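You operate a simulated robot arm through the tools that you are given. There is no shell and no other tool.

You are at the controls of a simulated two-armed robot. One attempt, no reset.

Task
Switch the iron off, push the blue plug into its socket, switch on again and set heat 3.

It is judged by the outcome, as a careful person would: the job done as asked, and still so three seconds after it is handed in. It fails if anything else is knocked over, pushed out of place, dropped, spilled or broken.

Robot
Two 7-joint arms with two-finger grippers on one trunk that stands fixed in place. Base frame: the origin is at the foot of the trunk, x ahead of it, y to its left, z up. Lengths are in cm, angles in degrees, forces in N, time in s.
The left shoulder is at [7, 13.9, 134.2], the right one opposite. With the tool pointing down near the work surface each hand reaches from about 38 to 76 cm from the base axis, measured 20 degrees to its own side. Payload 3.43 kg a hand.
Tool frame (each hand has its own): the origin (TCP) lies between the finger pads and is the grasp point; the fingertips stand 3 cm ahead of it; z points along the fingers, y is the line along which they close. The gripper opens to 10.4 cm; its body begins 5.7 cm behind the TCP.
Orientation is told as [roll, pitch, yaw] about the base's x, y, z axes, in that order, counted from this pose: with the fingers straight down and closing along the base's y, the tool's x points along the base's -x, its y along +y and its z along -z.

Tools
- The arms move only by the tool servo_tool. It takes "left_rows", "right_rows" or both (then of equal length, played together; a hand with none holds still); each is a list of rows, each a list of 7 numbers: the shift along the base's x, y, z in units of 150 mm (1.0 is 150 mm), then the turn, a rotation vector about the base's x, y, z in units of 60 degrees (1.0 is 60 degrees), then the closure, from 0 (fully open) to 1 (shut). In form: [[dx, dy, dz, ax, ay, az, claw], ...]. A call has 1 to 20 rows; each row is the pose to reach, as a shift and turn from the pose commanded when the call began. A call with a number of a shift or a turn outside -1 to 1 is refused whole. Each row takes 0.2 s and may step no farther than 5 cm and 8.6 degrees from the row before; otherwise, or with a gripper value out of range, the whole call is refused. Where a pose cannot be reached the arm comes as near as it can. A force on the tool above 40 N (or 10 N above the force at the start of the call, whichever is more), or a blocked arm, ends the call early, and 0.2 s more pass. Each finger travels about 4.5 cm/s and halts on what it meets, pressing with about 35 N; the grip force reading is that of the motor and also rises with nothing between the fingers. The clock runs only during rows and for 0.2 s after the last one: add rows that repeat a pose to give the fingers time. It gives the time, the measured TCP pose, the force on the tool (base axes), the opening and the grip force at its end, in the units of the frame above (readings bear some noise), with the torque about the TCP (base axes, N m) and any sound that the robot's microphone picked up, and new pictures: "pictures" is both (left out), scene, wrist or none (wrist: the cameras of the hands that moved).
- Cameras (640 x 400 px; columns grow to the right, rows downward): "scene" is now at [13.67, 1.21, 156.97]; the picture's right is [0.15, -0.99, 0.00], its down [-0.60, -0.09, -0.80] and it looks along [0.79, 0.12, -0.60] (base axes); focal length 259 px, centre (320, 200). "left" rides on the left gripper at [6.7, -1.8, -9] in its tool frame; the picture's right is [0.25, 0.97, 0.00], its down [-0.73, 0.19, -0.66] and it looks along [-0.64, 0.17, 0.75] (tool axes); focal length 218 px, centre (320, 200). "right" rides on the right gripper at [6.7, 1.8, -9] in its tool frame; the picture's right is [-0.25, 0.97, 0.00], its down [-0.73, -0.19, -0.66] and it looks along [-0.64, -0.17, 0.75] (tool axes); focal length 218 px, centre (320, 200). There is no depth. A picture from a camera that has moved, and an enlarged one, comes with that camera's place and axes in the base frame and with its lens.
- lift_body(by): slides the trunk up (or, below 0, down) by that many cm; the arms and the scene camera ride with it, the base frame stays. It gives what a move gives, with no picture.
- head_to(pan, tilt): turns the head with the scene camera to pan (to the left, within 86 degrees either way) and tilt (down, from -29 to 69), counted from straight ahead of the robot. It gives what a move gives, and a new picture of the scene camera.
- zoom(camera, box): a new picture of the part [left, top, right, bottom] of that camera's present view, enlarged. It takes no simulated time.
- hand_in(): hands the job in; it is judged then, once.

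Nothing tells you positions but the pictures and the camera data. Unless the task says otherwise, let go and move clear before handing in.

The tools are called after "Emit:" as name(argument=value, ...) on one line, values as JSON. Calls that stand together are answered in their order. servo_tool: Moves the arms, as the interface text tells. Its arguments: {"type":"object","properties":{"left_rows":{"type":"array"},"right_rows":{"type":"array"},"pictures":{"type":"string","enum":["both","scene","wrist","none"]}},"required":[]} The other tools are called the same way: lift_body (by) moves the trunk up or down; head_to (pan, tilt) turns the head that bears the scene camera; zoom (camera, box) takes an enlarged picture of a part of a camera's view; hand_in () hands the job in.

At the start:

```text
time: 0.0
left_position: [48.82, 30.63, 141.22]
left_orientation: [0.1, 0.0, 0.0]
left_ft_force: [0.2, -0.5, -1.0]
left_moment: [0.0, 0.03, -0.01]
left_width: 10.4
left_gripper_force: 0.1
right_position: [36.27, -10.05, 141.72]
right_orientation: [0.1, 0.0, 0.0]
right_ft_force: [-0.2, -0.2, -0.4]
right_moment: [0.01, 0.0, -0.02]
right_width: 10.41
right_gripper_force: 0.1
trunk travel left (down, up): [-83.7, 10.3]
head pan, tilt (commanded): [8.6, 37.1]
```

scene: 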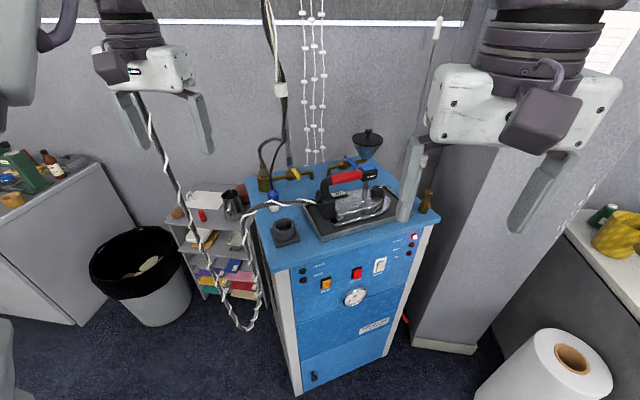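
right: 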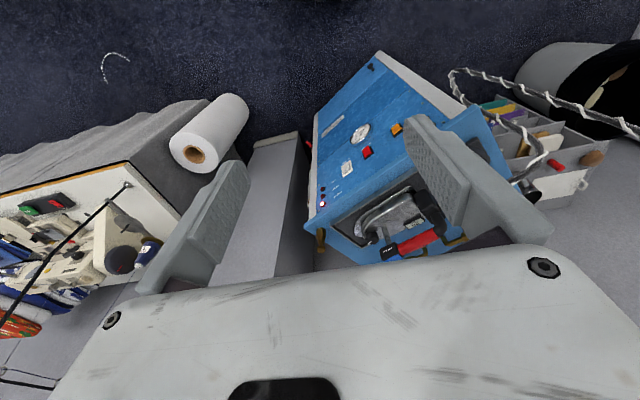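
left: 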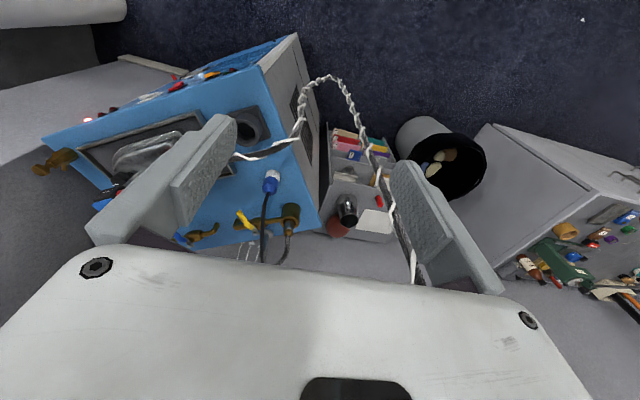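

I see a blue ironing steam station ahead with an iron on top, switches on the front panel and a blue plug near the top's left. I'll zoom in for detail before moving.

Emit:
zoom(camera="scene", box=[240, 120, 450, 250])

Emit:
zoom(camera="scene", box=[260, 220, 440, 330])

Emit:
zoom(camera="left", box=[180, 80, 360, 270])

Emit:
zoom(camera="right", box=[290, 50, 490, 270])

```text
3.05 times, centred on (345, 185) of scene
camera zoom: at [13.67, 1.21, 156.97], right [0.15, -0.99, 0.0], down [-0.6, -0.09, -0.8], along [0.79, 0.12, -0.6], focal length 789 px, centre (244, 246)
```

zoom: 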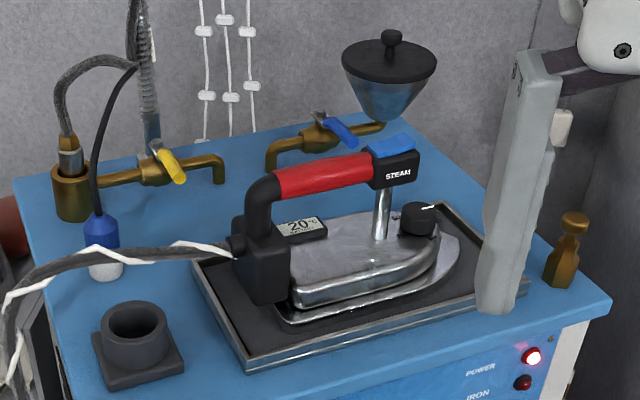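

```text
3.56 times, centred on (350, 275) of scene
camera zoom: at [13.67, 1.21, 156.97], right [0.15, -0.99, 0.0], down [-0.6, -0.09, -0.8], along [0.79, 0.12, -0.6], focal length 921 px, centre (213, -67)
```

zoom: 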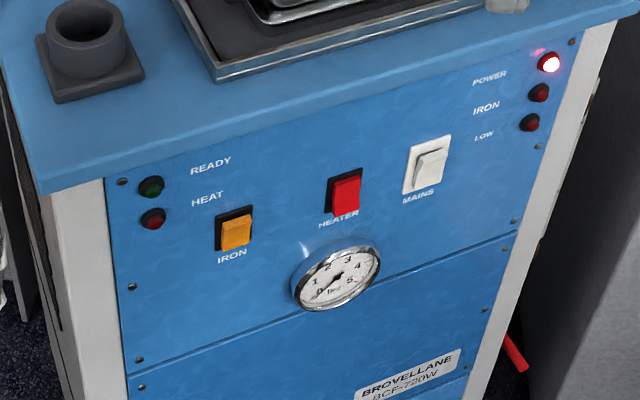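

```text
2.11 times, centred on (270, 175) of left
camera zoom: at [42.26, 28.74, 150.24], right [-0.25, 0.97, 0.0], down [0.73, 0.19, 0.66], along [0.64, 0.17, -0.75], focal length 460 px, centre (425, 253)
```

zoom: 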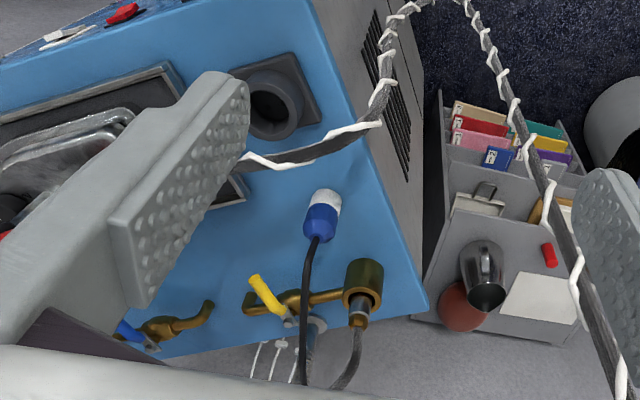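

```text
1.82 times, centred on (390, 160) of right
camera zoom: at [29.52, -8.36, 150.79], right [0.25, 0.97, 0.0], down [0.73, -0.19, 0.66], along [0.64, -0.17, -0.75], focal length 397 px, centre (193, 273)
```

zoom: 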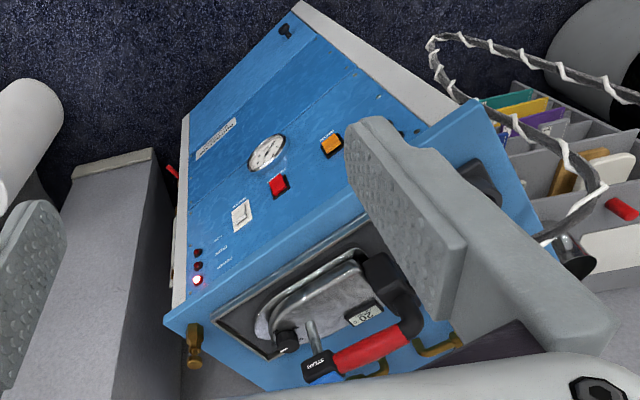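

The plug stands on the top near the rear-left at roughly [75.6, 25.2, 108.5], the IRON rocker at about [61, 6.5, 88.7], and the heat dial is on the iron. Next I'll zoom further to read the switch states, the plug and the dial.

Emit:
zoom(camera="scene", box=[255, 175, 305, 225])

Emit:
zoom(camera="scene", box=[310, 260, 410, 310])

Emit:
zoom(camera="scene", box=[320, 160, 400, 220])

Emit:
zoom(camera="left", box=[250, 150, 320, 220])

Emit:
zoom(camera="right", box=[340, 110, 420, 180])

Emit:
zoom(camera="right", box=[320, 180, 450, 270])

```text
8.00 times, centred on (280, 200) of scene
camera zoom: at [13.67, 1.21, 156.97], right [0.15, -0.99, 0.0], down [-0.6, -0.09, -0.8], along [0.79, 0.12, -0.6], focal length 2072 px, centre (640, 200)
```

zoom: 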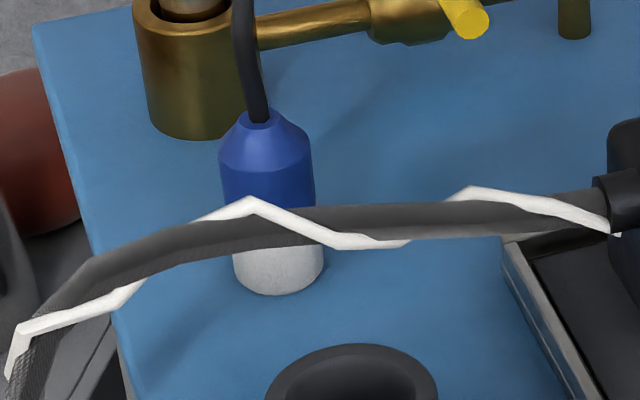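

```text
6.40 times, centred on (360, 285) of scene
camera zoom: at [13.67, 1.21, 156.97], right [0.15, -0.99, 0.0], down [-0.6, -0.09, -0.8], along [0.79, 0.12, -0.6], focal length 1658 px, centre (64, -344)
```

zoom: 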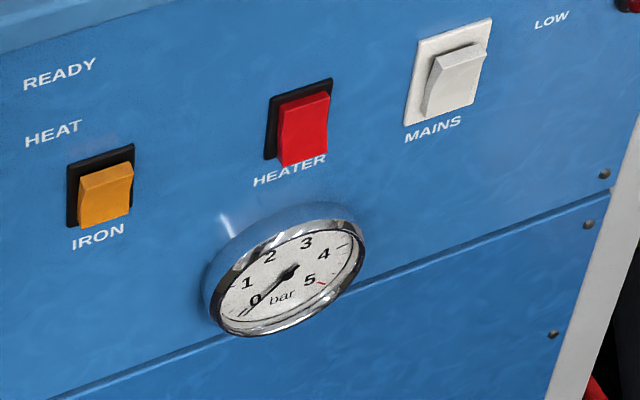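

```text
6.67 times, centred on (360, 190) of scene
camera zoom: at [13.67, 1.21, 156.97], right [0.15, -0.99, 0.0], down [-0.6, -0.09, -0.8], along [0.79, 0.12, -0.6], focal length 1727 px, centre (53, 267)
```

zoom: 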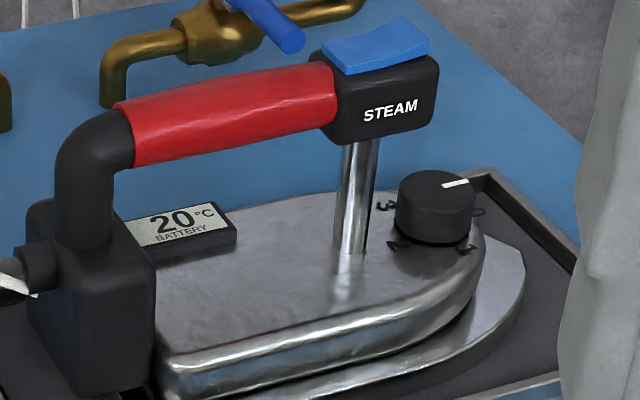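

```text
5.71 times, centred on (285, 185) of left
camera zoom: at [42.26, 28.74, 150.24], right [-0.25, 0.97, 0.0], down [0.73, 0.19, 0.66], along [0.64, 0.17, -0.75], focal length 1247 px, centre (520, 286)
```

zoom: 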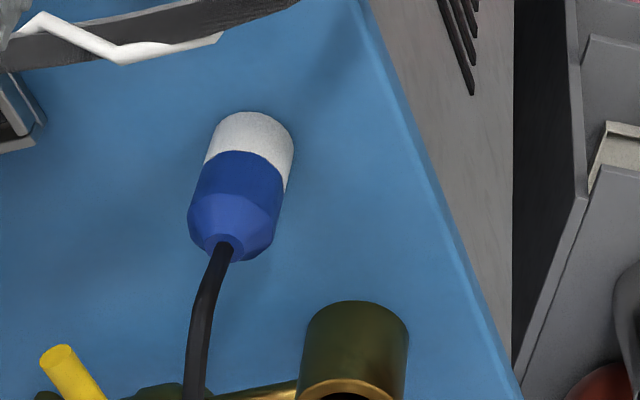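

```text
5.71 times, centred on (380, 145) of right
camera zoom: at [29.52, -8.36, 150.79], right [0.25, 0.97, 0.0], down [0.73, -0.19, 0.66], along [0.64, -0.17, -0.75], focal length 1247 px, centre (-23, 514)
```

zoom: 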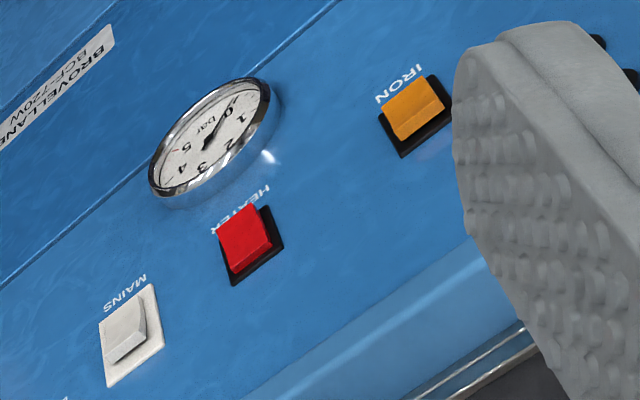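

```text
4.44 times, centred on (385, 225) of right
camera zoom: at [29.52, -8.36, 150.79], right [0.25, 0.97, 0.0], down [0.73, -0.19, 0.66], along [0.64, -0.17, -0.75], focal length 970 px, centre (31, 89)
```

zoom: 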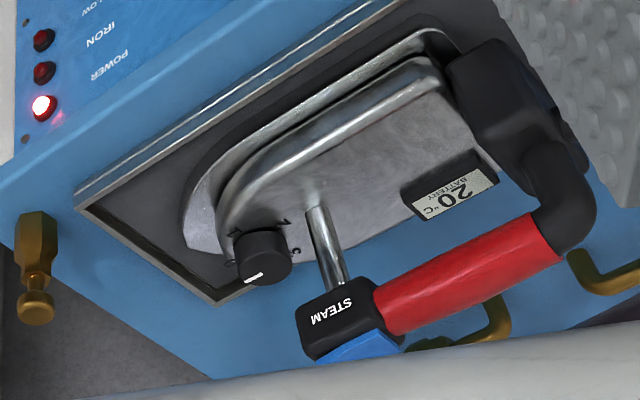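

The rockers IRON and HEATER look to be in one position and MAINS in the other; I need closer views, and I need to know where the cord hangs. I'll look around with the head first.

Emit:
head_to(pan=25, tilt=15)

```text
time: 0.9
left_position: [48.83, 30.71, 141.2]
left_orientation: [0.0, 0.0, -0.1]
left_ft_force: [-0.2, 0.0, -0.2]
left_moment: [0.02, -0.01, 0.03]
left_width: 10.39
left_gripper_force: 0.0
right_position: [36.29, -10.06, 141.84]
right_orientation: [-0.1, 0.0, 0.0]
right_ft_force: [-0.5, 0.0, 0.2]
right_moment: [-0.04, 0.0, 0.02]
right_width: 10.39
right_gripper_force: 0.1
trunk travel left (down, up): [-83.7, 10.3]
head pan, tilt (commanded): [25.0, 15.0]
camera scene: at [13.55, 3.85, 160.48], right [0.42, -0.91, 0.0], down [-0.24, -0.11, -0.97], along [0.88, 0.41, -0.26], focal length 259 px, centre (320, 200)
```

scene: 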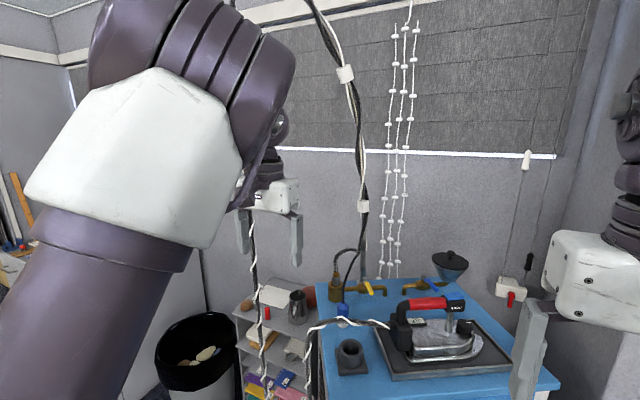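

The iron's cord hangs up behind the left hand. I'll zoom in there to see how close the cord is to the left gripper before moving it.

Emit:
zoom(camera="left", box=[340, 130, 480, 300])

Emit:
zoom(camera="scene", box=[200, 120, 340, 280])

```text
2.35 times, centred on (410, 215) of left
camera zoom: at [42.26, 28.74, 150.24], right [-0.25, 0.97, 0.0], down [0.73, 0.19, 0.66], along [0.64, 0.17, -0.75], focal length 514 px, centre (108, 165)
```

zoom: 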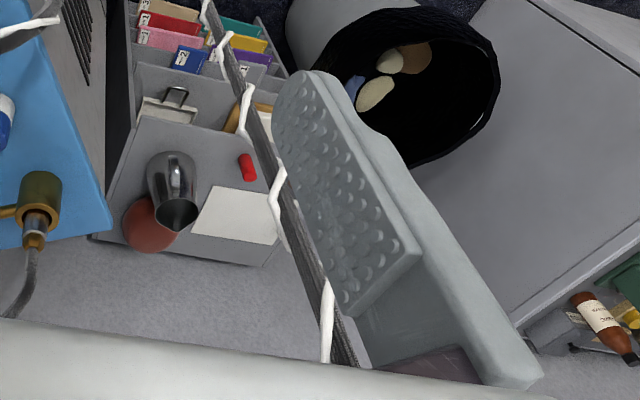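

```text
2.50 times, centred on (270, 200) of scene
camera zoom: at [13.55, 3.85, 160.48], right [0.42, -0.91, 0.0], down [-0.24, -0.11, -0.97], along [0.88, 0.41, -0.26], focal length 648 px, centre (445, 200)
```

zoom: 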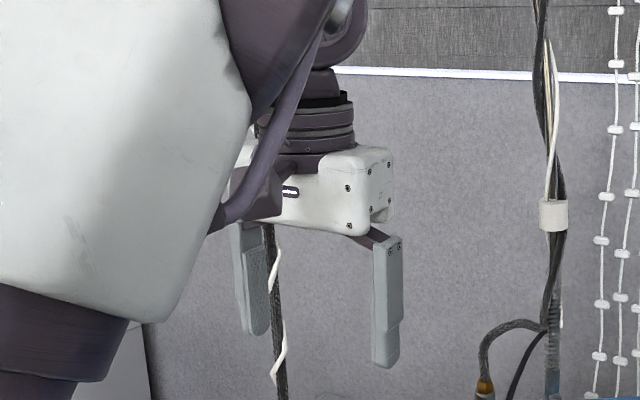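

The vertical cord run is about [64, 47] in x,y, clear of the left hand for now. I'll zoom strongly on the switches, dial and plug from the hand cameras.

Emit:
zoom(camera="right", box=[384, 118, 408, 138])

Emit:
zoom(camera="right", box=[336, 155, 366, 180])

Emit:
zoom(camera="right", box=[360, 222, 390, 246])

Emit:
zoom(camera="left", box=[255, 155, 295, 205])

Emit:
head_to(pan=10, tilt=42)

```text
16.00 times, centred on (396, 128) of right
camera zoom: at [29.53, -8.36, 150.79], right [0.25, 0.97, 0.0], down [0.73, -0.19, 0.66], along [0.64, -0.17, -0.75], focal length 3492 px, centre (-896, 1352)
```

zoom: 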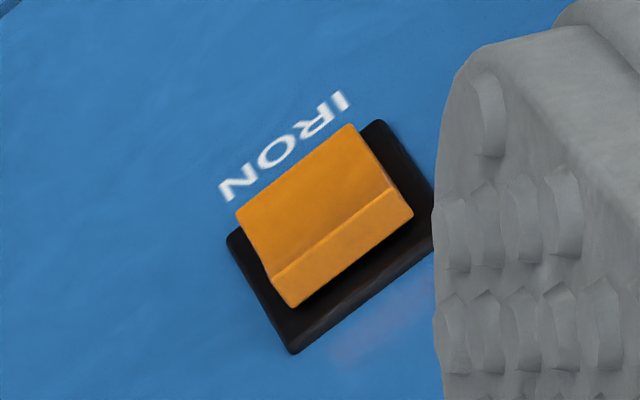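

```text
16.00 times, centred on (351, 168) of right
camera zoom: at [29.53, -8.36, 150.79], right [0.25, 0.97, 0.0], down [0.73, -0.19, 0.66], along [0.64, -0.17, -0.75], focal length 3492 px, centre (-176, 720)
```

zoom: 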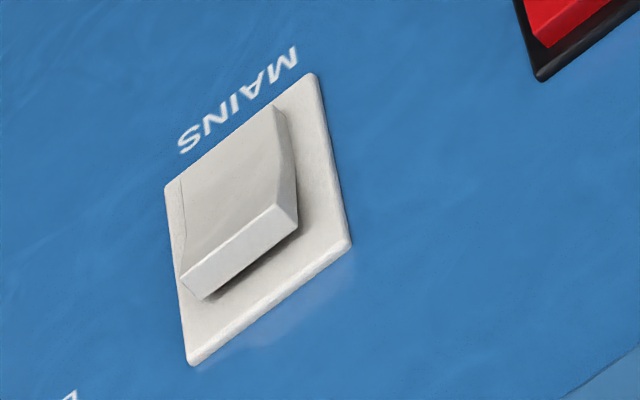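

```text
16.00 times, centred on (375, 234) of right
camera zoom: at [29.53, -8.36, 150.79], right [0.25, 0.97, 0.0], down [0.73, -0.19, 0.66], along [0.64, -0.17, -0.75], focal length 3492 px, centre (-560, -344)
```

zoom: 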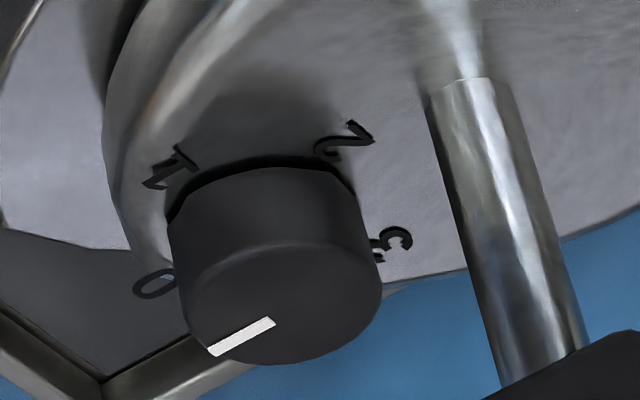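

```text
8.00 times, centred on (275, 180) of left
camera zoom: at [42.26, 28.74, 150.24], right [-0.25, 0.97, 0.0], down [0.73, 0.19, 0.66], along [0.64, 0.17, -0.75], focal length 1746 px, centre (680, 360)
```

zoom: 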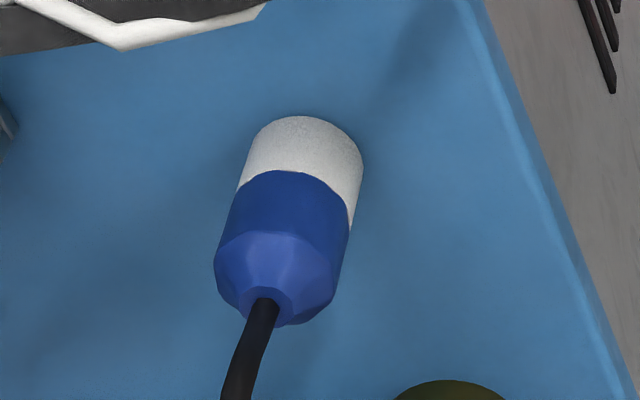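

```text
time: 1.8
left_position: [48.87, 30.65, 141.19]
left_orientation: [0.0, 0.0, 0.0]
left_ft_force: [0.0, 1.0, -0.5]
left_moment: [0.01, 0.01, 0.0]
left_width: 10.41
left_gripper_force: 0.0
right_position: [36.31, -10.1, 141.85]
right_orientation: [0.0, 0.0, 0.0]
right_ft_force: [0.0, 0.0, -0.3]
right_moment: [0.04, 0.0, -0.01]
right_width: 10.44
right_gripper_force: 0.0
trunk travel left (down, up): [-83.7, 10.3]
head pan, tilt (commanded): [10.0, 42.0]
camera scene: at [13.32, 1.37, 156.24], right [0.17, -0.98, 0.0], down [-0.66, -0.12, -0.74], along [0.73, 0.13, -0.67], focal length 259 px, centre (320, 200)
```

scene: 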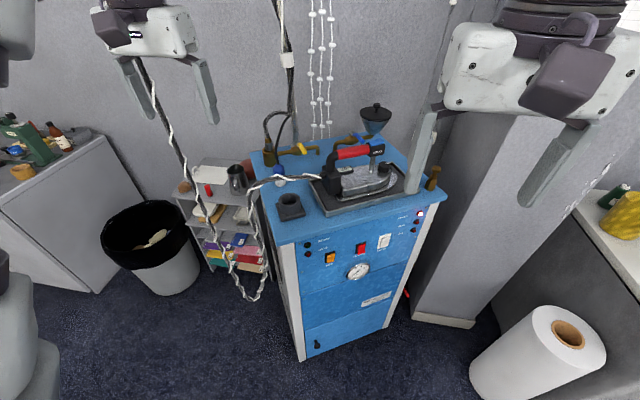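

I have a good read of the dial (pointer at 0; 1, 2, 3 go clockwise/anticlockwise around it). Now I need to establish the true rocker states, so I'll zoom tightly on each rocker and the lamps from the scene camera.

Emit:
zoom(camera="scene", box=[320, 246, 342, 268])

Emit:
zoom(camera="scene", box=[350, 236, 372, 258])

Emit:
zoom(camera="scene", box=[374, 228, 396, 252])

Emit:
zoom(camera="scene", box=[395, 205, 430, 240])

Emit:
zoom(camera="scene", box=[298, 236, 333, 266])

Emit:
zoom(camera="right", box=[358, 140, 378, 160])

```text
16.00 times, centred on (331, 257) of scene
camera zoom: at [13.32, 1.37, 156.24], right [0.17, -0.98, 0.0], down [-0.66, -0.12, -0.74], along [0.73, 0.13, -0.67], focal length 4144 px, centre (144, -712)
```

zoom: 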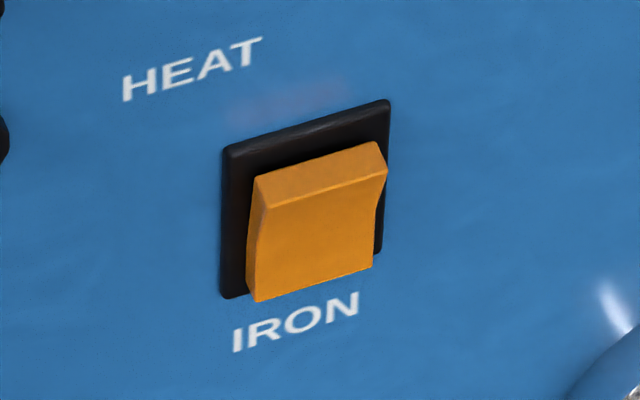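

```text
16.00 times, centred on (361, 247) of scene
camera zoom: at [13.32, 1.37, 156.24], right [0.17, -0.98, 0.0], down [-0.66, -0.12, -0.74], along [0.73, 0.13, -0.67], focal length 4144 px, centre (-336, -552)
```

zoom: 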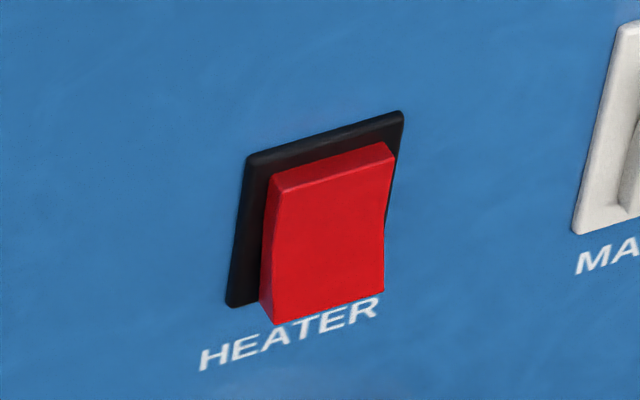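

```text
16.00 times, centred on (385, 240) of scene
camera zoom: at [13.32, 1.37, 156.24], right [0.17, -0.98, 0.0], down [-0.66, -0.12, -0.74], along [0.73, 0.13, -0.67], focal length 4144 px, centre (-720, -440)
```

zoom: 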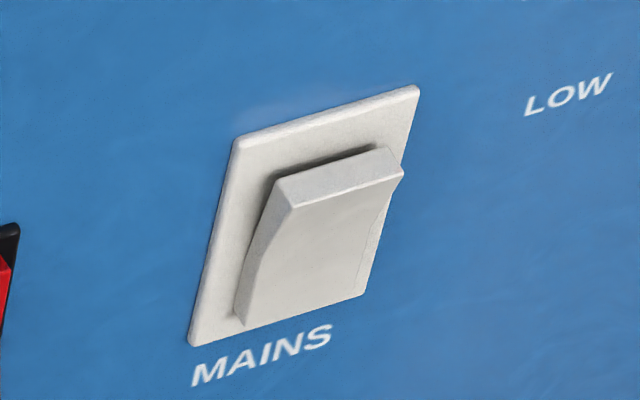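

```text
11.43 times, centred on (412, 222) of scene
camera zoom: at [13.32, 1.37, 156.24], right [0.17, -0.98, 0.0], down [-0.66, -0.12, -0.74], along [0.73, 0.13, -0.67], focal length 2960 px, centre (-737, -57)
```

zoom: 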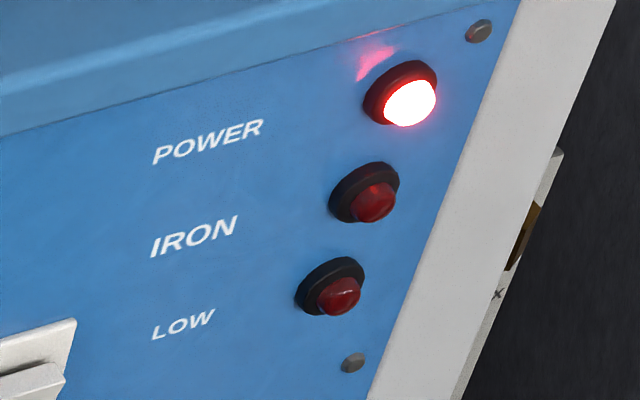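

```text
13.33 times, centred on (316, 251) of scene
camera zoom: at [13.32, 1.37, 156.24], right [0.17, -0.98, 0.0], down [-0.66, -0.12, -0.74], along [0.73, 0.13, -0.67], focal length 3453 px, centre (380, -480)
```

zoom: 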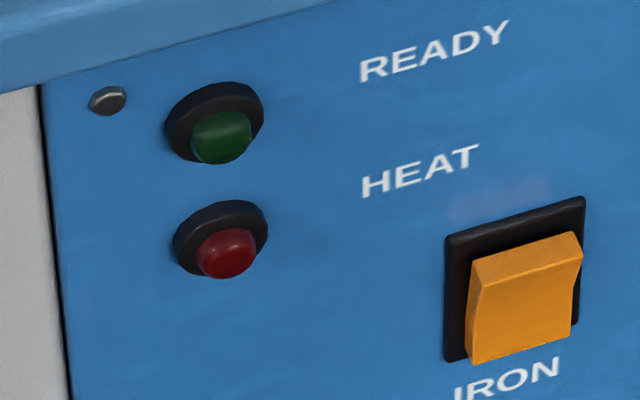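

```text
16.00 times, centred on (368, 150) of right
camera zoom: at [29.53, -8.36, 150.79], right [0.25, 0.97, 0.0], down [0.73, -0.19, 0.66], along [0.64, -0.17, -0.75], focal length 3492 px, centre (-448, 1000)
```

zoom: 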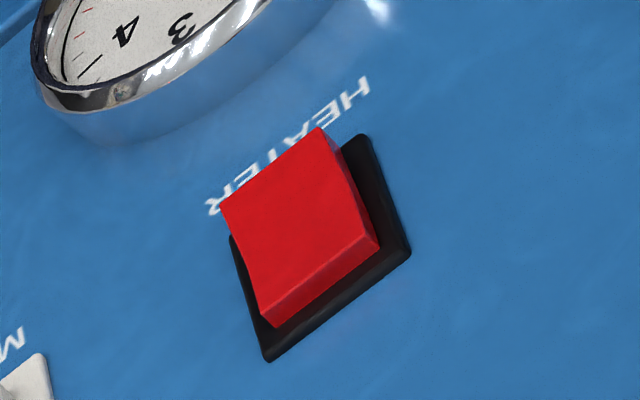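

The IRON rocker's top half sticks out like MAINS (lamp lit, so on) and HEATER is the opposite, so IRON is currently on and pressing its top half turns it off; its centre is about [61, 6.6, 89.7] on a panel facing [-0.9, -0.45, 0]. I'll close the right hand and bring it around in front of the panel, tilted 45° down and yawed to face the panel.

Emit:
servo_tool(right_rows=[[0.05, 0.04, -0.1, 0.0216, -0.092, 0.0521, 0.3], [0.1, 0.08, -0.2, 0.0432, -0.184, 0.1042, 0.6], [0.15, 0.12, -0.3, 0.0648, -0.276, 0.1563, 1], [0.2, 0.16, -0.4, 0.0864, -0.368, 0.2084, 1], [0.25, 0.2, -0.5, 0.108, -0.46, 0.2605, 1], [0.3, 0.24, -0.6, 0.1295, -0.552, 0.3126, 1], [0.36, 0.28, -0.7, 0.1511, -0.644, 0.3647, 1], [0.42, 0.32, -0.8, 0.1727, -0.7363, 0.4168, 1], [0.5, 0.4, -1.0, 0.1727, -0.7363, 0.4168, 1], [0.5, 0.4, -1.0, 0.1727, -0.7363, 0.4168, 1]], pictures="both")

```text
time: 4.0
left_position: [49.31, 30.73, 140.95]
left_orientation: [0.1, 0.2, 0.0]
left_ft_force: [-0.4, 0.1, -0.3]
left_moment: [0.02, 0.06, -0.04]
left_width: 10.39
left_gripper_force: 0.0
right_position: [46.55, -6.64, 130.28]
right_orientation: [-1.8, -43.9, 29.3]
right_ft_force: [-0.1, -0.5, 0.0]
right_moment: [0.0, 0.03, 0.03]
right_width: 0.02
right_gripper_force: 35.2
right hand out of reach, approached as far as the arm can: row 1, 2, 3, 4, 5, 6, 7, 8, 9, 10
trunk travel left (down, up): [-83.7, 10.3]
head pan, tilt (commanded): [10.0, 42.0]
camera scene: at [13.79, 1.41, 156.19], right [0.17, -0.98, 0.0], down [-0.66, -0.12, -0.74], along [0.73, 0.13, -0.67], focal length 259 px, centre (320, 200)
camera right: at [35.85, -10.25, 132.11], right [-0.3, 0.94, 0.15], down [0.14, -0.12, 0.98], along [0.94, 0.31, -0.1], focal length 218 px, centre (320, 200)
```

scene: 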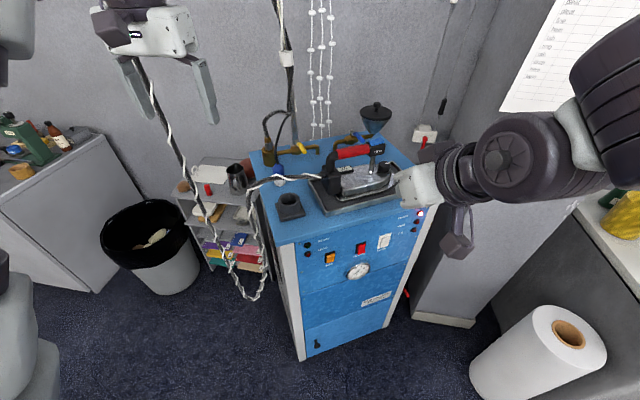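
right: 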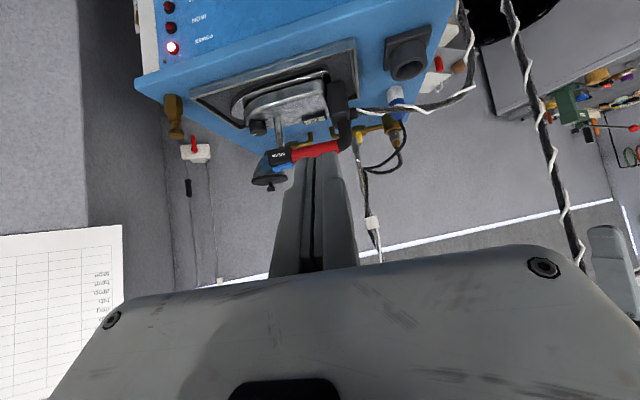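

The arm was folded too close to the body for that tilt, but it turned correctly; the way forward is out toward the panel and down. I'll continue toward the staging point in front of the IRON rocker.

Emit:
servo_tool(right_rows=[[0.1, 0.08, -0.15, 0, 0, 0, 1], [0.2, 0.16, -0.3, 0, 0, 0, 1], [0.3, 0.24, -0.5, 0, 0, 0, 1], [0.4, 0.32, -0.7, 0, 0, 0, 1], [0.5, 0.4, -0.9, 0, 0, 0, 1], [0.53, 0.42, -1.0, 0, 0, 0, 1], [0.53, 0.42, -1.0, 0, 0, 0, 1]], pictures="both")

```text
time: 5.6
left_position: [48.67, 30.73, 141.25]
left_orientation: [0.0, 0.0, 0.1]
left_ft_force: [0.1, 0.2, 0.0]
left_moment: [0.0, 0.0, 0.03]
left_width: 10.41
left_gripper_force: 0.1
right_position: [53.96, -0.55, 115.72]
right_orientation: [-0.2, -45.1, 26.4]
right_ft_force: [-0.6, 0.0, 0.5]
right_moment: [0.01, 0.0, 0.0]
right_width: 0.02
right_gripper_force: 34.6
trunk travel left (down, up): [-83.7, 10.3]
head pan, tilt (commanded): [10.0, 42.0]
camera scene: at [13.16, 1.39, 156.25], right [0.17, -0.98, 0.0], down [-0.66, -0.12, -0.74], along [0.73, 0.13, -0.67], focal length 259 px, centre (320, 200)
camera right: at [43.23, -3.9, 117.36], right [-0.27, 0.95, 0.18], down [0.13, -0.15, 0.98], along [0.95, 0.29, -0.08], focal length 218 px, centre (320, 200)
```

scene: 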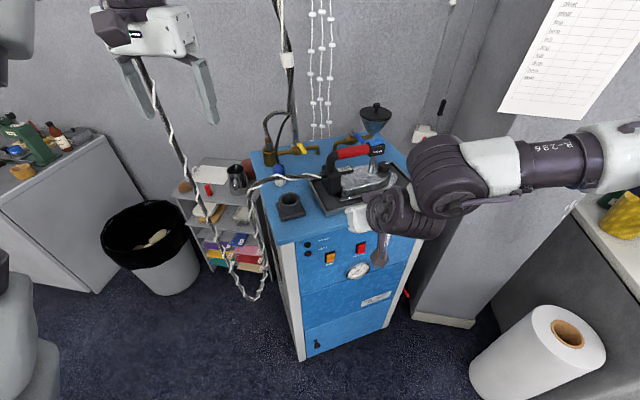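
right: 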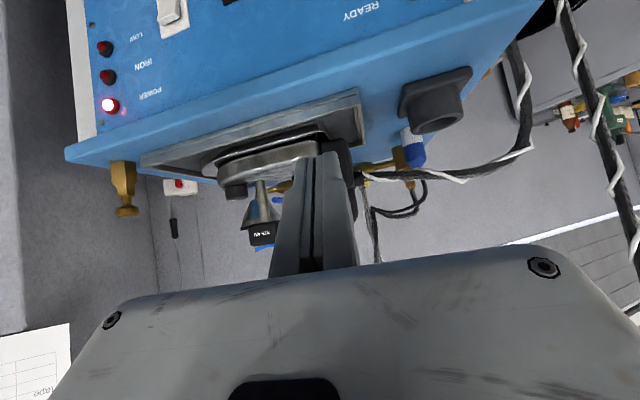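

The hand is now in front of the station at the correct orientation. I'll descend to the level of the switches, staying off the panel.

Emit:
servo_tool(right_rows=[[-0.05, 0.05, -0.2, 0, 0, 0, 1], [-0.1, 0.1, -0.4, 0, 0, 0, 1], [-0.1, 0.14, -0.6, 0, 0, 0, 1], [-0.1, 0.18, -0.8, 0, 0, 0, 1], [-0.1, 0.18, -0.93, 0, 0, 0, 1], [-0.1, 0.18, -0.93, 0, 0, 0, 1]], pictures="both")

Emit:
zoom(camera="right", box=[220, 0, 420, 280])

Emit:
zoom(camera="scene", box=[300, 200, 420, 290])

```text
time: 7.0
left_position: [48.74, 30.83, 141.23]
left_orientation: [0.0, 0.1, 0.0]
left_ft_force: [-0.1, 0.5, 0.5]
left_moment: [-0.01, -0.02, -0.01]
left_width: 10.41
left_gripper_force: 0.1
right_position: [52.55, 2.02, 101.55]
right_orientation: [-0.2, -45.0, 26.4]
right_ft_force: [-0.3, 0.9, -0.1]
right_moment: [-0.02, -0.04, 0.0]
right_width: 0.01
right_gripper_force: 34.9
trunk travel left (down, up): [-83.7, 10.3]
head pan, tilt (commanded): [10.0, 42.0]
camera scene: at [13.26, 1.41, 156.24], right [0.17, -0.98, 0.0], down [-0.66, -0.12, -0.74], along [0.73, 0.13, -0.67], focal length 259 px, centre (320, 200)
camera right: at [41.75, -1.34, 103.29], right [-0.27, 0.95, 0.18], down [0.13, -0.15, 0.98], along [0.95, 0.29, -0.08], focal length 218 px, centre (320, 200)
```

scene: 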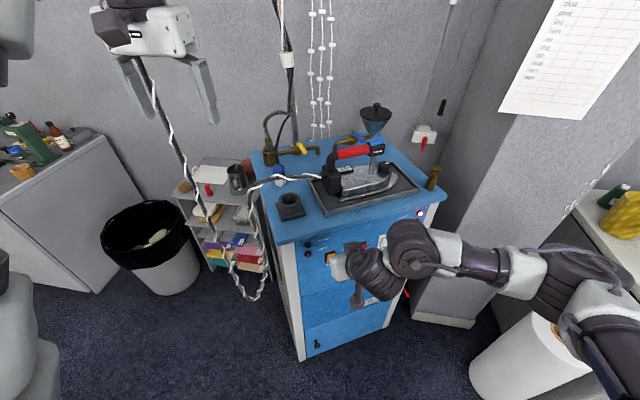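
right: 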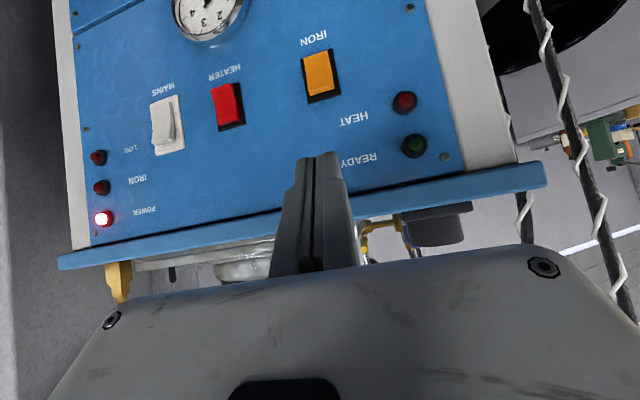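

```text
1.43 times, centred on (320, 140) of right
camera zoom: at [41.75, -1.34, 103.29], right [-0.27, 0.95, 0.18], down [0.13, -0.15, 0.98], along [0.95, 0.29, -0.08], focal length 312 px, centre (320, 286)
```

zoom: 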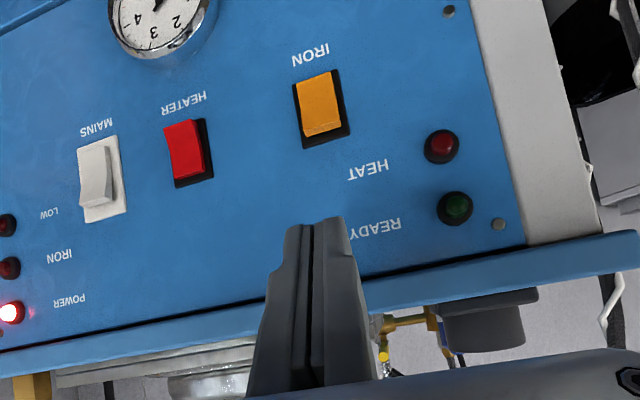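

```text
4.44 times, centred on (360, 245) of scene
camera zoom: at [13.26, 1.41, 156.24], right [0.17, -0.98, 0.0], down [-0.66, -0.12, -0.74], along [0.73, 0.13, -0.67], focal length 1151 px, centre (142, 0)
```

zoom: 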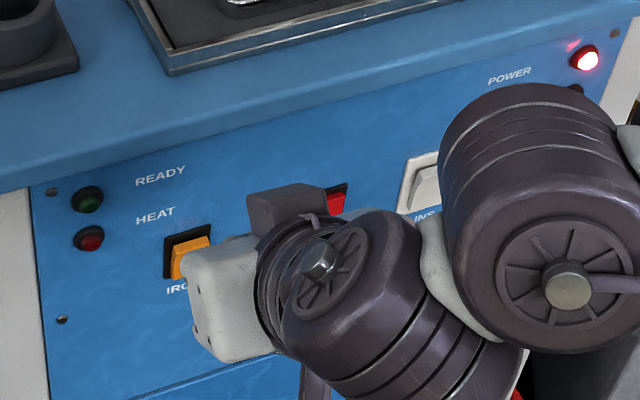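

The wrist camera confirms the IRON rocker centre near [60.9, 6.7, 89.6]. I'll lower to just in front of the rocker's upper half, about 3 cm off, and check the alignment.

Emit:
servo_tool(right_rows=[[0.0, 0.0, -0.2, 0, 0, 0, 1], [0.0, 0.0, -0.4, 0, 0, 0, 1], [0.04, 0.03, -0.55, 0, 0, 0, 1], [0.09, 0.07, -0.65, 0, 0, 0, 1], [0.136, 0.105, -0.65, 0, 0, 0, 1], [0.136, 0.105, -0.65, 0, 0, 0, 1]], pictures="both")

Emit:
zoom(camera="right", box=[240, 70, 400, 230])

Emit:
zoom(camera="scene", box=[300, 220, 420, 310])

```text
time: 8.4
left_position: [48.85, 30.57, 141.1]
left_orientation: [-0.1, 0.0, 0.0]
left_ft_force: [-0.4, 0.0, -0.5]
left_moment: [-0.05, 0.01, 0.01]
left_width: 10.42
left_gripper_force: 0.1
right_position: [54.56, 3.71, 91.98]
right_orientation: [0.0, -45.0, 26.4]
right_ft_force: [0.4, 0.3, 0.6]
right_moment: [0.03, -0.01, -0.03]
right_width: 0.01
right_gripper_force: 34.5
trunk travel left (down, up): [-83.7, 10.3]
head pan, tilt (commanded): [10.0, 42.0]
camera scene: at [13.32, 1.37, 156.24], right [0.17, -0.98, 0.0], down [-0.66, -0.12, -0.74], along [0.73, 0.13, -0.67], focal length 259 px, centre (320, 200)
camera right: at [43.75, 0.35, 93.58], right [-0.27, 0.95, 0.18], down [0.13, -0.15, 0.98], along [0.95, 0.29, -0.08], focal length 218 px, centre (320, 200)
```

scene: 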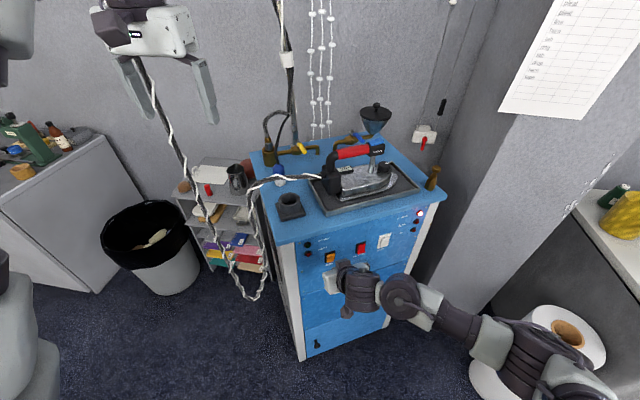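
right: 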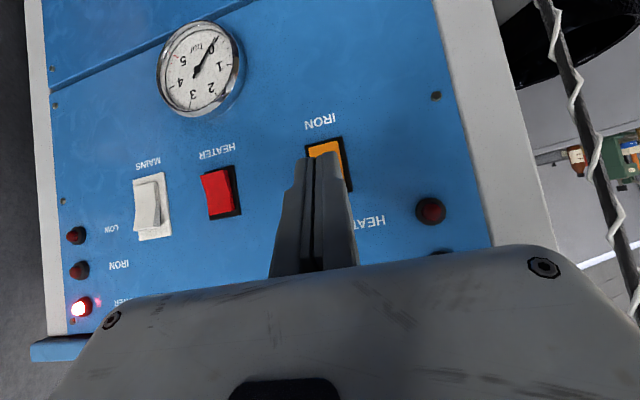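

```text
2.50 times, centred on (320, 150) of right
camera zoom: at [43.75, 0.35, 93.58], right [-0.27, 0.95, 0.18], down [0.13, -0.15, 0.98], along [0.95, 0.29, -0.08], focal length 546 px, centre (320, 325)
```

zoom: 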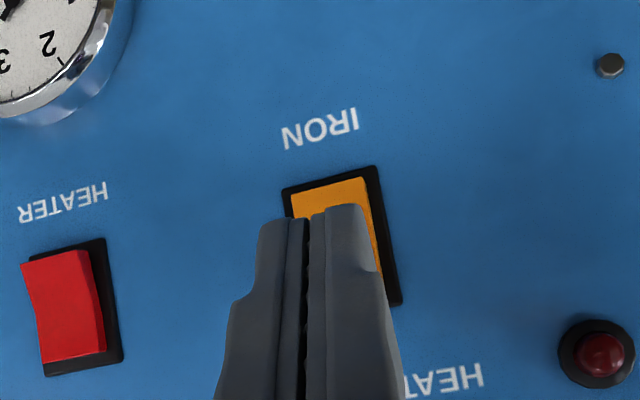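

```text
4.44 times, centred on (360, 265) of scene
camera zoom: at [13.32, 1.37, 156.24], right [0.17, -0.98, 0.0], down [-0.66, -0.12, -0.74], along [0.73, 0.13, -0.67], focal length 1151 px, centre (142, -89)
```

zoom: 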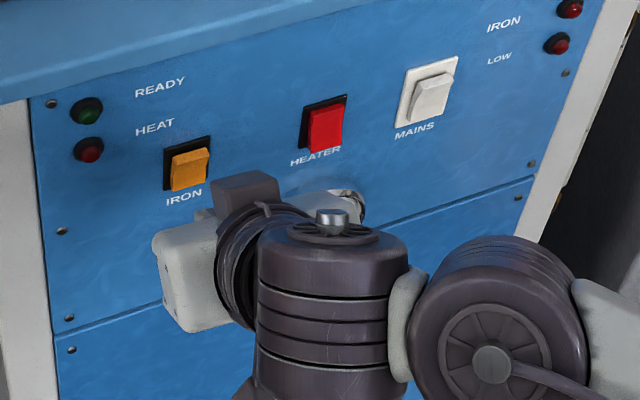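

The fingertips are aligned with the rocker's upper half. I'll advance along the panel normal in small steps, watching force and sound.

Emit:
servo_tool(right_rows=[[0.06, 0.03, 0, 0, 0, 0, 1], [0.119, 0.059, 0, 0, 0, 0, 1], [0.149, 0.074, 0, 0, 0, 0, 1], [0.164, 0.0816, 0, 0, 0, 0, 1], [0.179, 0.089, 0, 0, 0, 0, 1], [0.191, 0.095, 0, 0, 0, 0, 1], [0.203, 0.101, 0, 0, 0, 0, 1], [0.203, 0.101, 0, 0, 0, 0, 1]], pictures="wrist")

Emit:
zoom(camera="scene", box=[316, 240, 356, 275])

```text
time: 10.2
left_position: [48.92, 30.64, 141.24]
left_orientation: [0.0, 0.1, 0.0]
left_ft_force: [-0.9, -0.5, 0.0]
left_moment: [0.0, -0.03, 0.0]
left_width: 10.4
left_gripper_force: 0.1
right_position: [57.67, 5.35, 91.93]
right_orientation: [0.0, -45.1, 26.4]
right_ft_force: [-0.1, 0.6, 0.3]
right_moment: [-0.02, -0.01, 0.01]
right_width: 0.0
right_gripper_force: 34.3
trunk travel left (down, up): [-83.7, 10.3]
head pan, tilt (commanded): [10.0, 42.0]
camera right: at [46.87, 1.9, 93.57], right [-0.27, 0.95, 0.18], down [0.13, -0.15, 0.98], along [0.95, 0.29, -0.08], focal length 218 px, centre (320, 200)
```

right: 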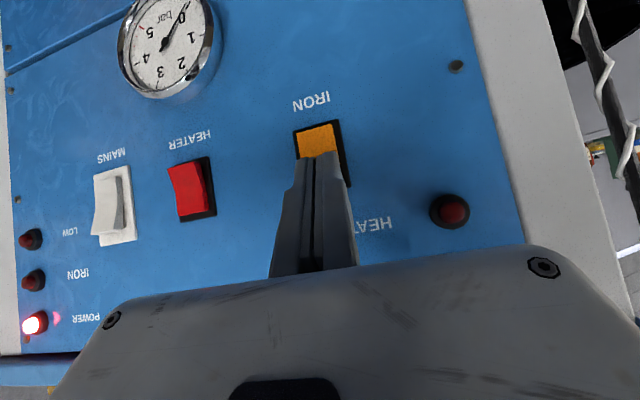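

```text
11.43 times, centred on (336, 258) of scene
camera zoom: at [13.33, 1.36, 156.24], right [0.17, -0.98, 0.0], down [-0.66, -0.12, -0.74], along [0.73, 0.13, -0.67], focal length 2960 px, centre (137, -457)
```

zoom: 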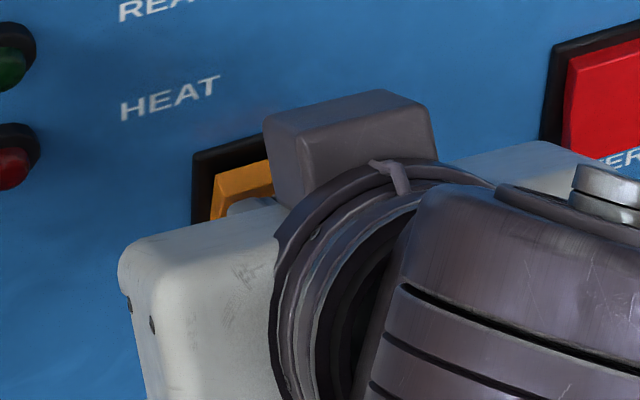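

No contact yet; the tips are just short of the rocker. I'll continue forward in fine steps.

Emit:
servo_tool(right_rows=[[0.012, 0.006, 0, 0, 0, 0, 1], [0.024, 0.012, 0, 0, 0, 0, 1], [0.036, 0.018, 0, 0, 0, 0, 1], [0.042, 0.021, 0, 0, 0, 0, 1], [0.042, 0.021, 0, 0, 0, 0, 1]], pictures="wrist")

Emit:
zoom(camera="right", box=[250, 80, 390, 240])

Emit:
zoom(camera="scene", box=[316, 240, 356, 275])

```text
time: 11.4
left_position: [48.7, 30.68, 141.25]
left_orientation: [0.0, 0.0, 0.0]
left_ft_force: [0.1, -0.1, -0.9]
left_moment: [0.02, 0.05, 0.03]
left_width: 10.4
left_gripper_force: 0.1
right_position: [58.13, 5.46, 91.98]
right_orientation: [-0.1, -45.0, 26.4]
right_ft_force: [-4.1, -3.1, -0.4]
right_moment: [-0.1, 0.0, -0.02]
right_width: 0.01
right_gripper_force: 34.7
trunk travel left (down, up): [-83.7, 10.3]
head pan, tilt (commanded): [10.0, 42.0]
camera right: at [47.35, 2.09, 93.57], right [-0.27, 0.95, 0.18], down [0.13, -0.15, 0.98], along [0.95, 0.29, -0.08], focal length 218 px, centre (320, 200)
```

right: 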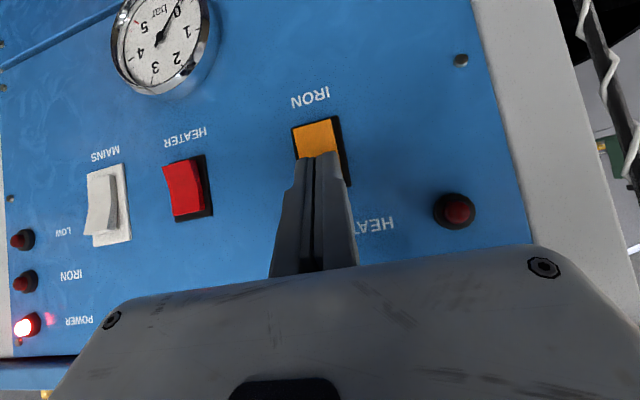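

```text
2.50 times, centred on (320, 160) of right
camera zoom: at [47.35, 2.09, 93.57], right [-0.27, 0.95, 0.18], down [0.13, -0.15, 0.98], along [0.95, 0.29, -0.08], focal length 546 px, centre (320, 300)
```

zoom: 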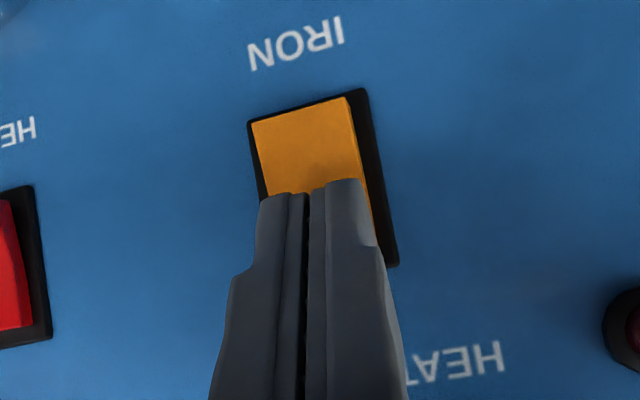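

```text
11.43 times, centred on (336, 258) of scene
camera zoom: at [13.21, 1.3, 156.25], right [0.17, -0.98, 0.0], down [-0.66, -0.12, -0.74], along [0.73, 0.13, -0.67], focal length 2960 px, centre (137, -457)
```

zoom: 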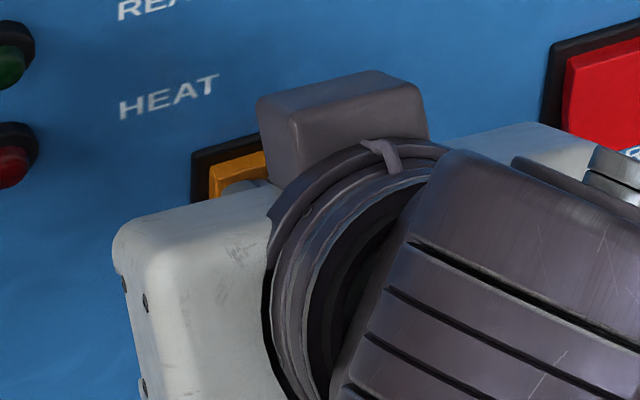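

Contact at about 5 N. I'll press on in fine steps until it clicks over.

Emit:
servo_tool(right_rows=[[0.008, 0.004, 0, 0, 0, 0, 1], [0.016, 0.008, 0, 0, 0, 0, 1], [0.024, 0.012, 0, 0, 0, 0, 1], [0.03, 0.015, 0, 0, 0, 0, 1], [0.03, 0.015, 0, 0, 0, 0, 1]], pictures="wrist")

Emit:
zoom(camera="right", box=[250, 80, 390, 240])

```text
time: 12.6
left_position: [48.22, 30.29, 141.52]
left_orientation: [0.1, -0.1, 0.0]
left_ft_force: [0.3, 0.3, 0.4]
left_moment: [-0.01, -0.01, -0.01]
left_width: 10.42
left_gripper_force: 0.0
right_position: [58.11, 5.49, 91.96]
right_orientation: [-0.1, -45.1, 26.6]
right_ft_force: [-27.7, -15.3, -1.5]
right_moment: [-0.27, 0.12, 0.14]
right_width: 0.6
right_gripper_force: 35.0
trunk travel left (down, up): [-83.7, 10.3]
head pan, tilt (commanded): [10.0, 42.0]
camera right: at [47.38, 2.11, 93.56], right [-0.27, 0.95, 0.18], down [0.13, -0.15, 0.98], along [0.95, 0.29, -0.08], focal length 218 px, centre (320, 200)
```

right: 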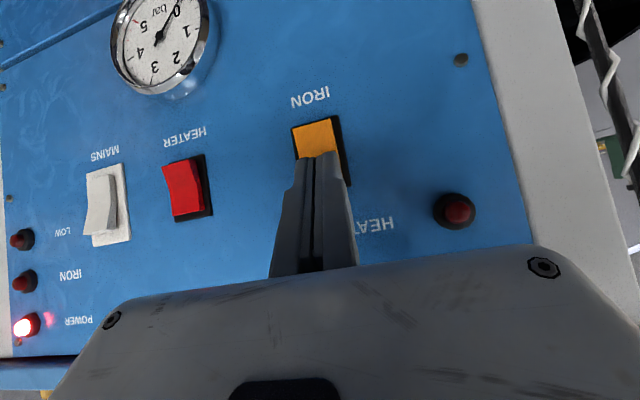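

```text
2.50 times, centred on (320, 160) of right
camera zoom: at [47.38, 2.11, 93.56], right [-0.27, 0.95, 0.18], down [0.13, -0.15, 0.98], along [0.95, 0.29, -0.08], focal length 546 px, centre (320, 300)
```

zoom: 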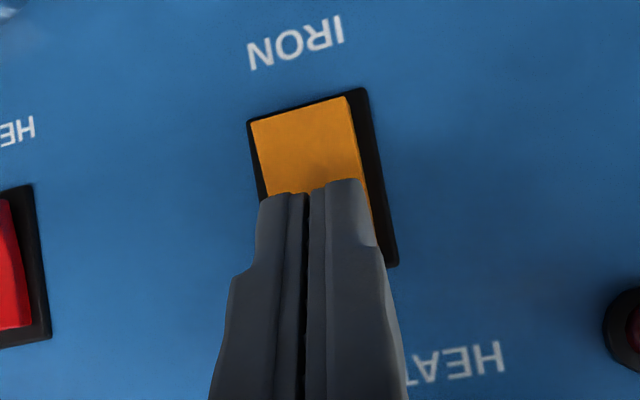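

Force climbed to ~31 N without further motion, so the rocker is at a stop. I'll back off and look at which state it is in.

Emit:
servo_tool(right_rows=[[-0.03, -0.015, 0, 0, 0, 0, 1], [-0.08, -0.04, 0.02, 0, 0, 0, 1], [-0.16, -0.08, 0.1, 0, 0, 0, 1], [-0.24, -0.12, 0.25, 0, 0, 0, 1], [-0.3, -0.15, 0.4, 0, 0, 0, 1], [-0.3, -0.15, 0.4, 0, 0, 0, 1]], pictures="wrist")

Emit:
zoom(camera="right", box=[140, 60, 400, 240])

Emit:
zoom(camera="scene", box=[316, 240, 356, 275])

```text
time: 14.0
left_position: [48.85, 30.64, 141.17]
left_orientation: [0.0, 0.1, 0.0]
left_ft_force: [0.0, -0.2, -0.2]
left_moment: [0.01, 0.01, -0.02]
left_width: 10.4
left_gripper_force: 0.0
right_position: [54.1, 3.4, 97.93]
right_orientation: [0.1, -45.0, 26.4]
right_ft_force: [-0.7, 0.3, -0.4]
right_moment: [0.03, 0.01, -0.02]
right_width: 0.0
right_gripper_force: 34.7
trunk travel left (down, up): [-83.7, 10.3]
head pan, tilt (commanded): [10.0, 42.0]
camera right: at [43.35, 0.07, 99.6], right [-0.27, 0.95, 0.18], down [0.13, -0.15, 0.98], along [0.95, 0.29, -0.08], focal length 218 px, centre (320, 200)
```

right: 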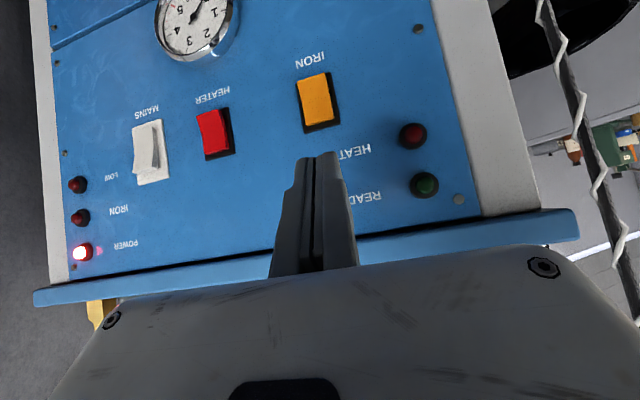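

```text
2.22 times, centred on (270, 150) of right
camera zoom: at [43.35, 0.07, 99.6], right [-0.27, 0.95, 0.18], down [0.13, -0.15, 0.98], along [0.95, 0.29, -0.08], focal length 485 px, centre (431, 311)
```

zoom: 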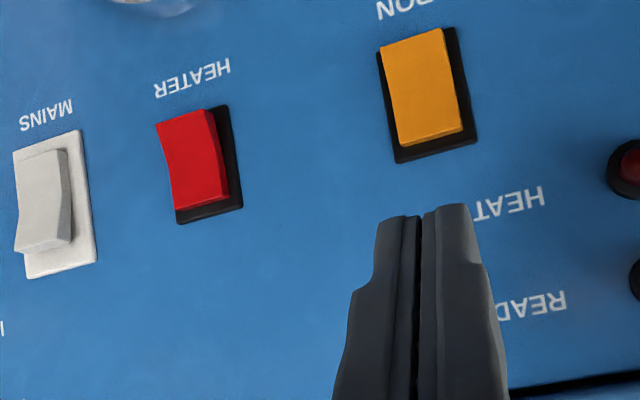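

```text
11.43 times, centred on (336, 258) of scene
camera zoom: at [13.3, 1.3, 156.24], right [0.17, -0.98, 0.0], down [-0.66, -0.12, -0.74], along [0.73, 0.13, -0.67], focal length 2960 px, centre (137, -457)
```

zoom: 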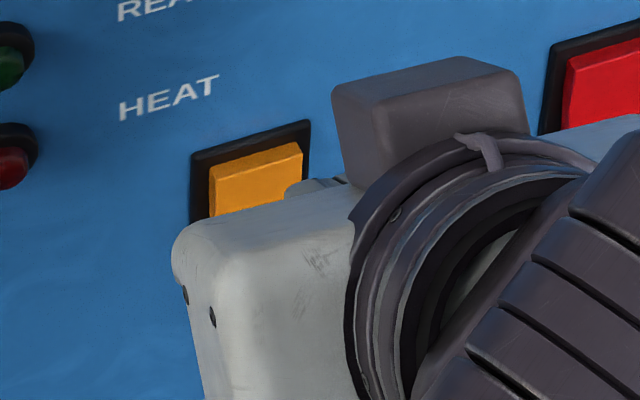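

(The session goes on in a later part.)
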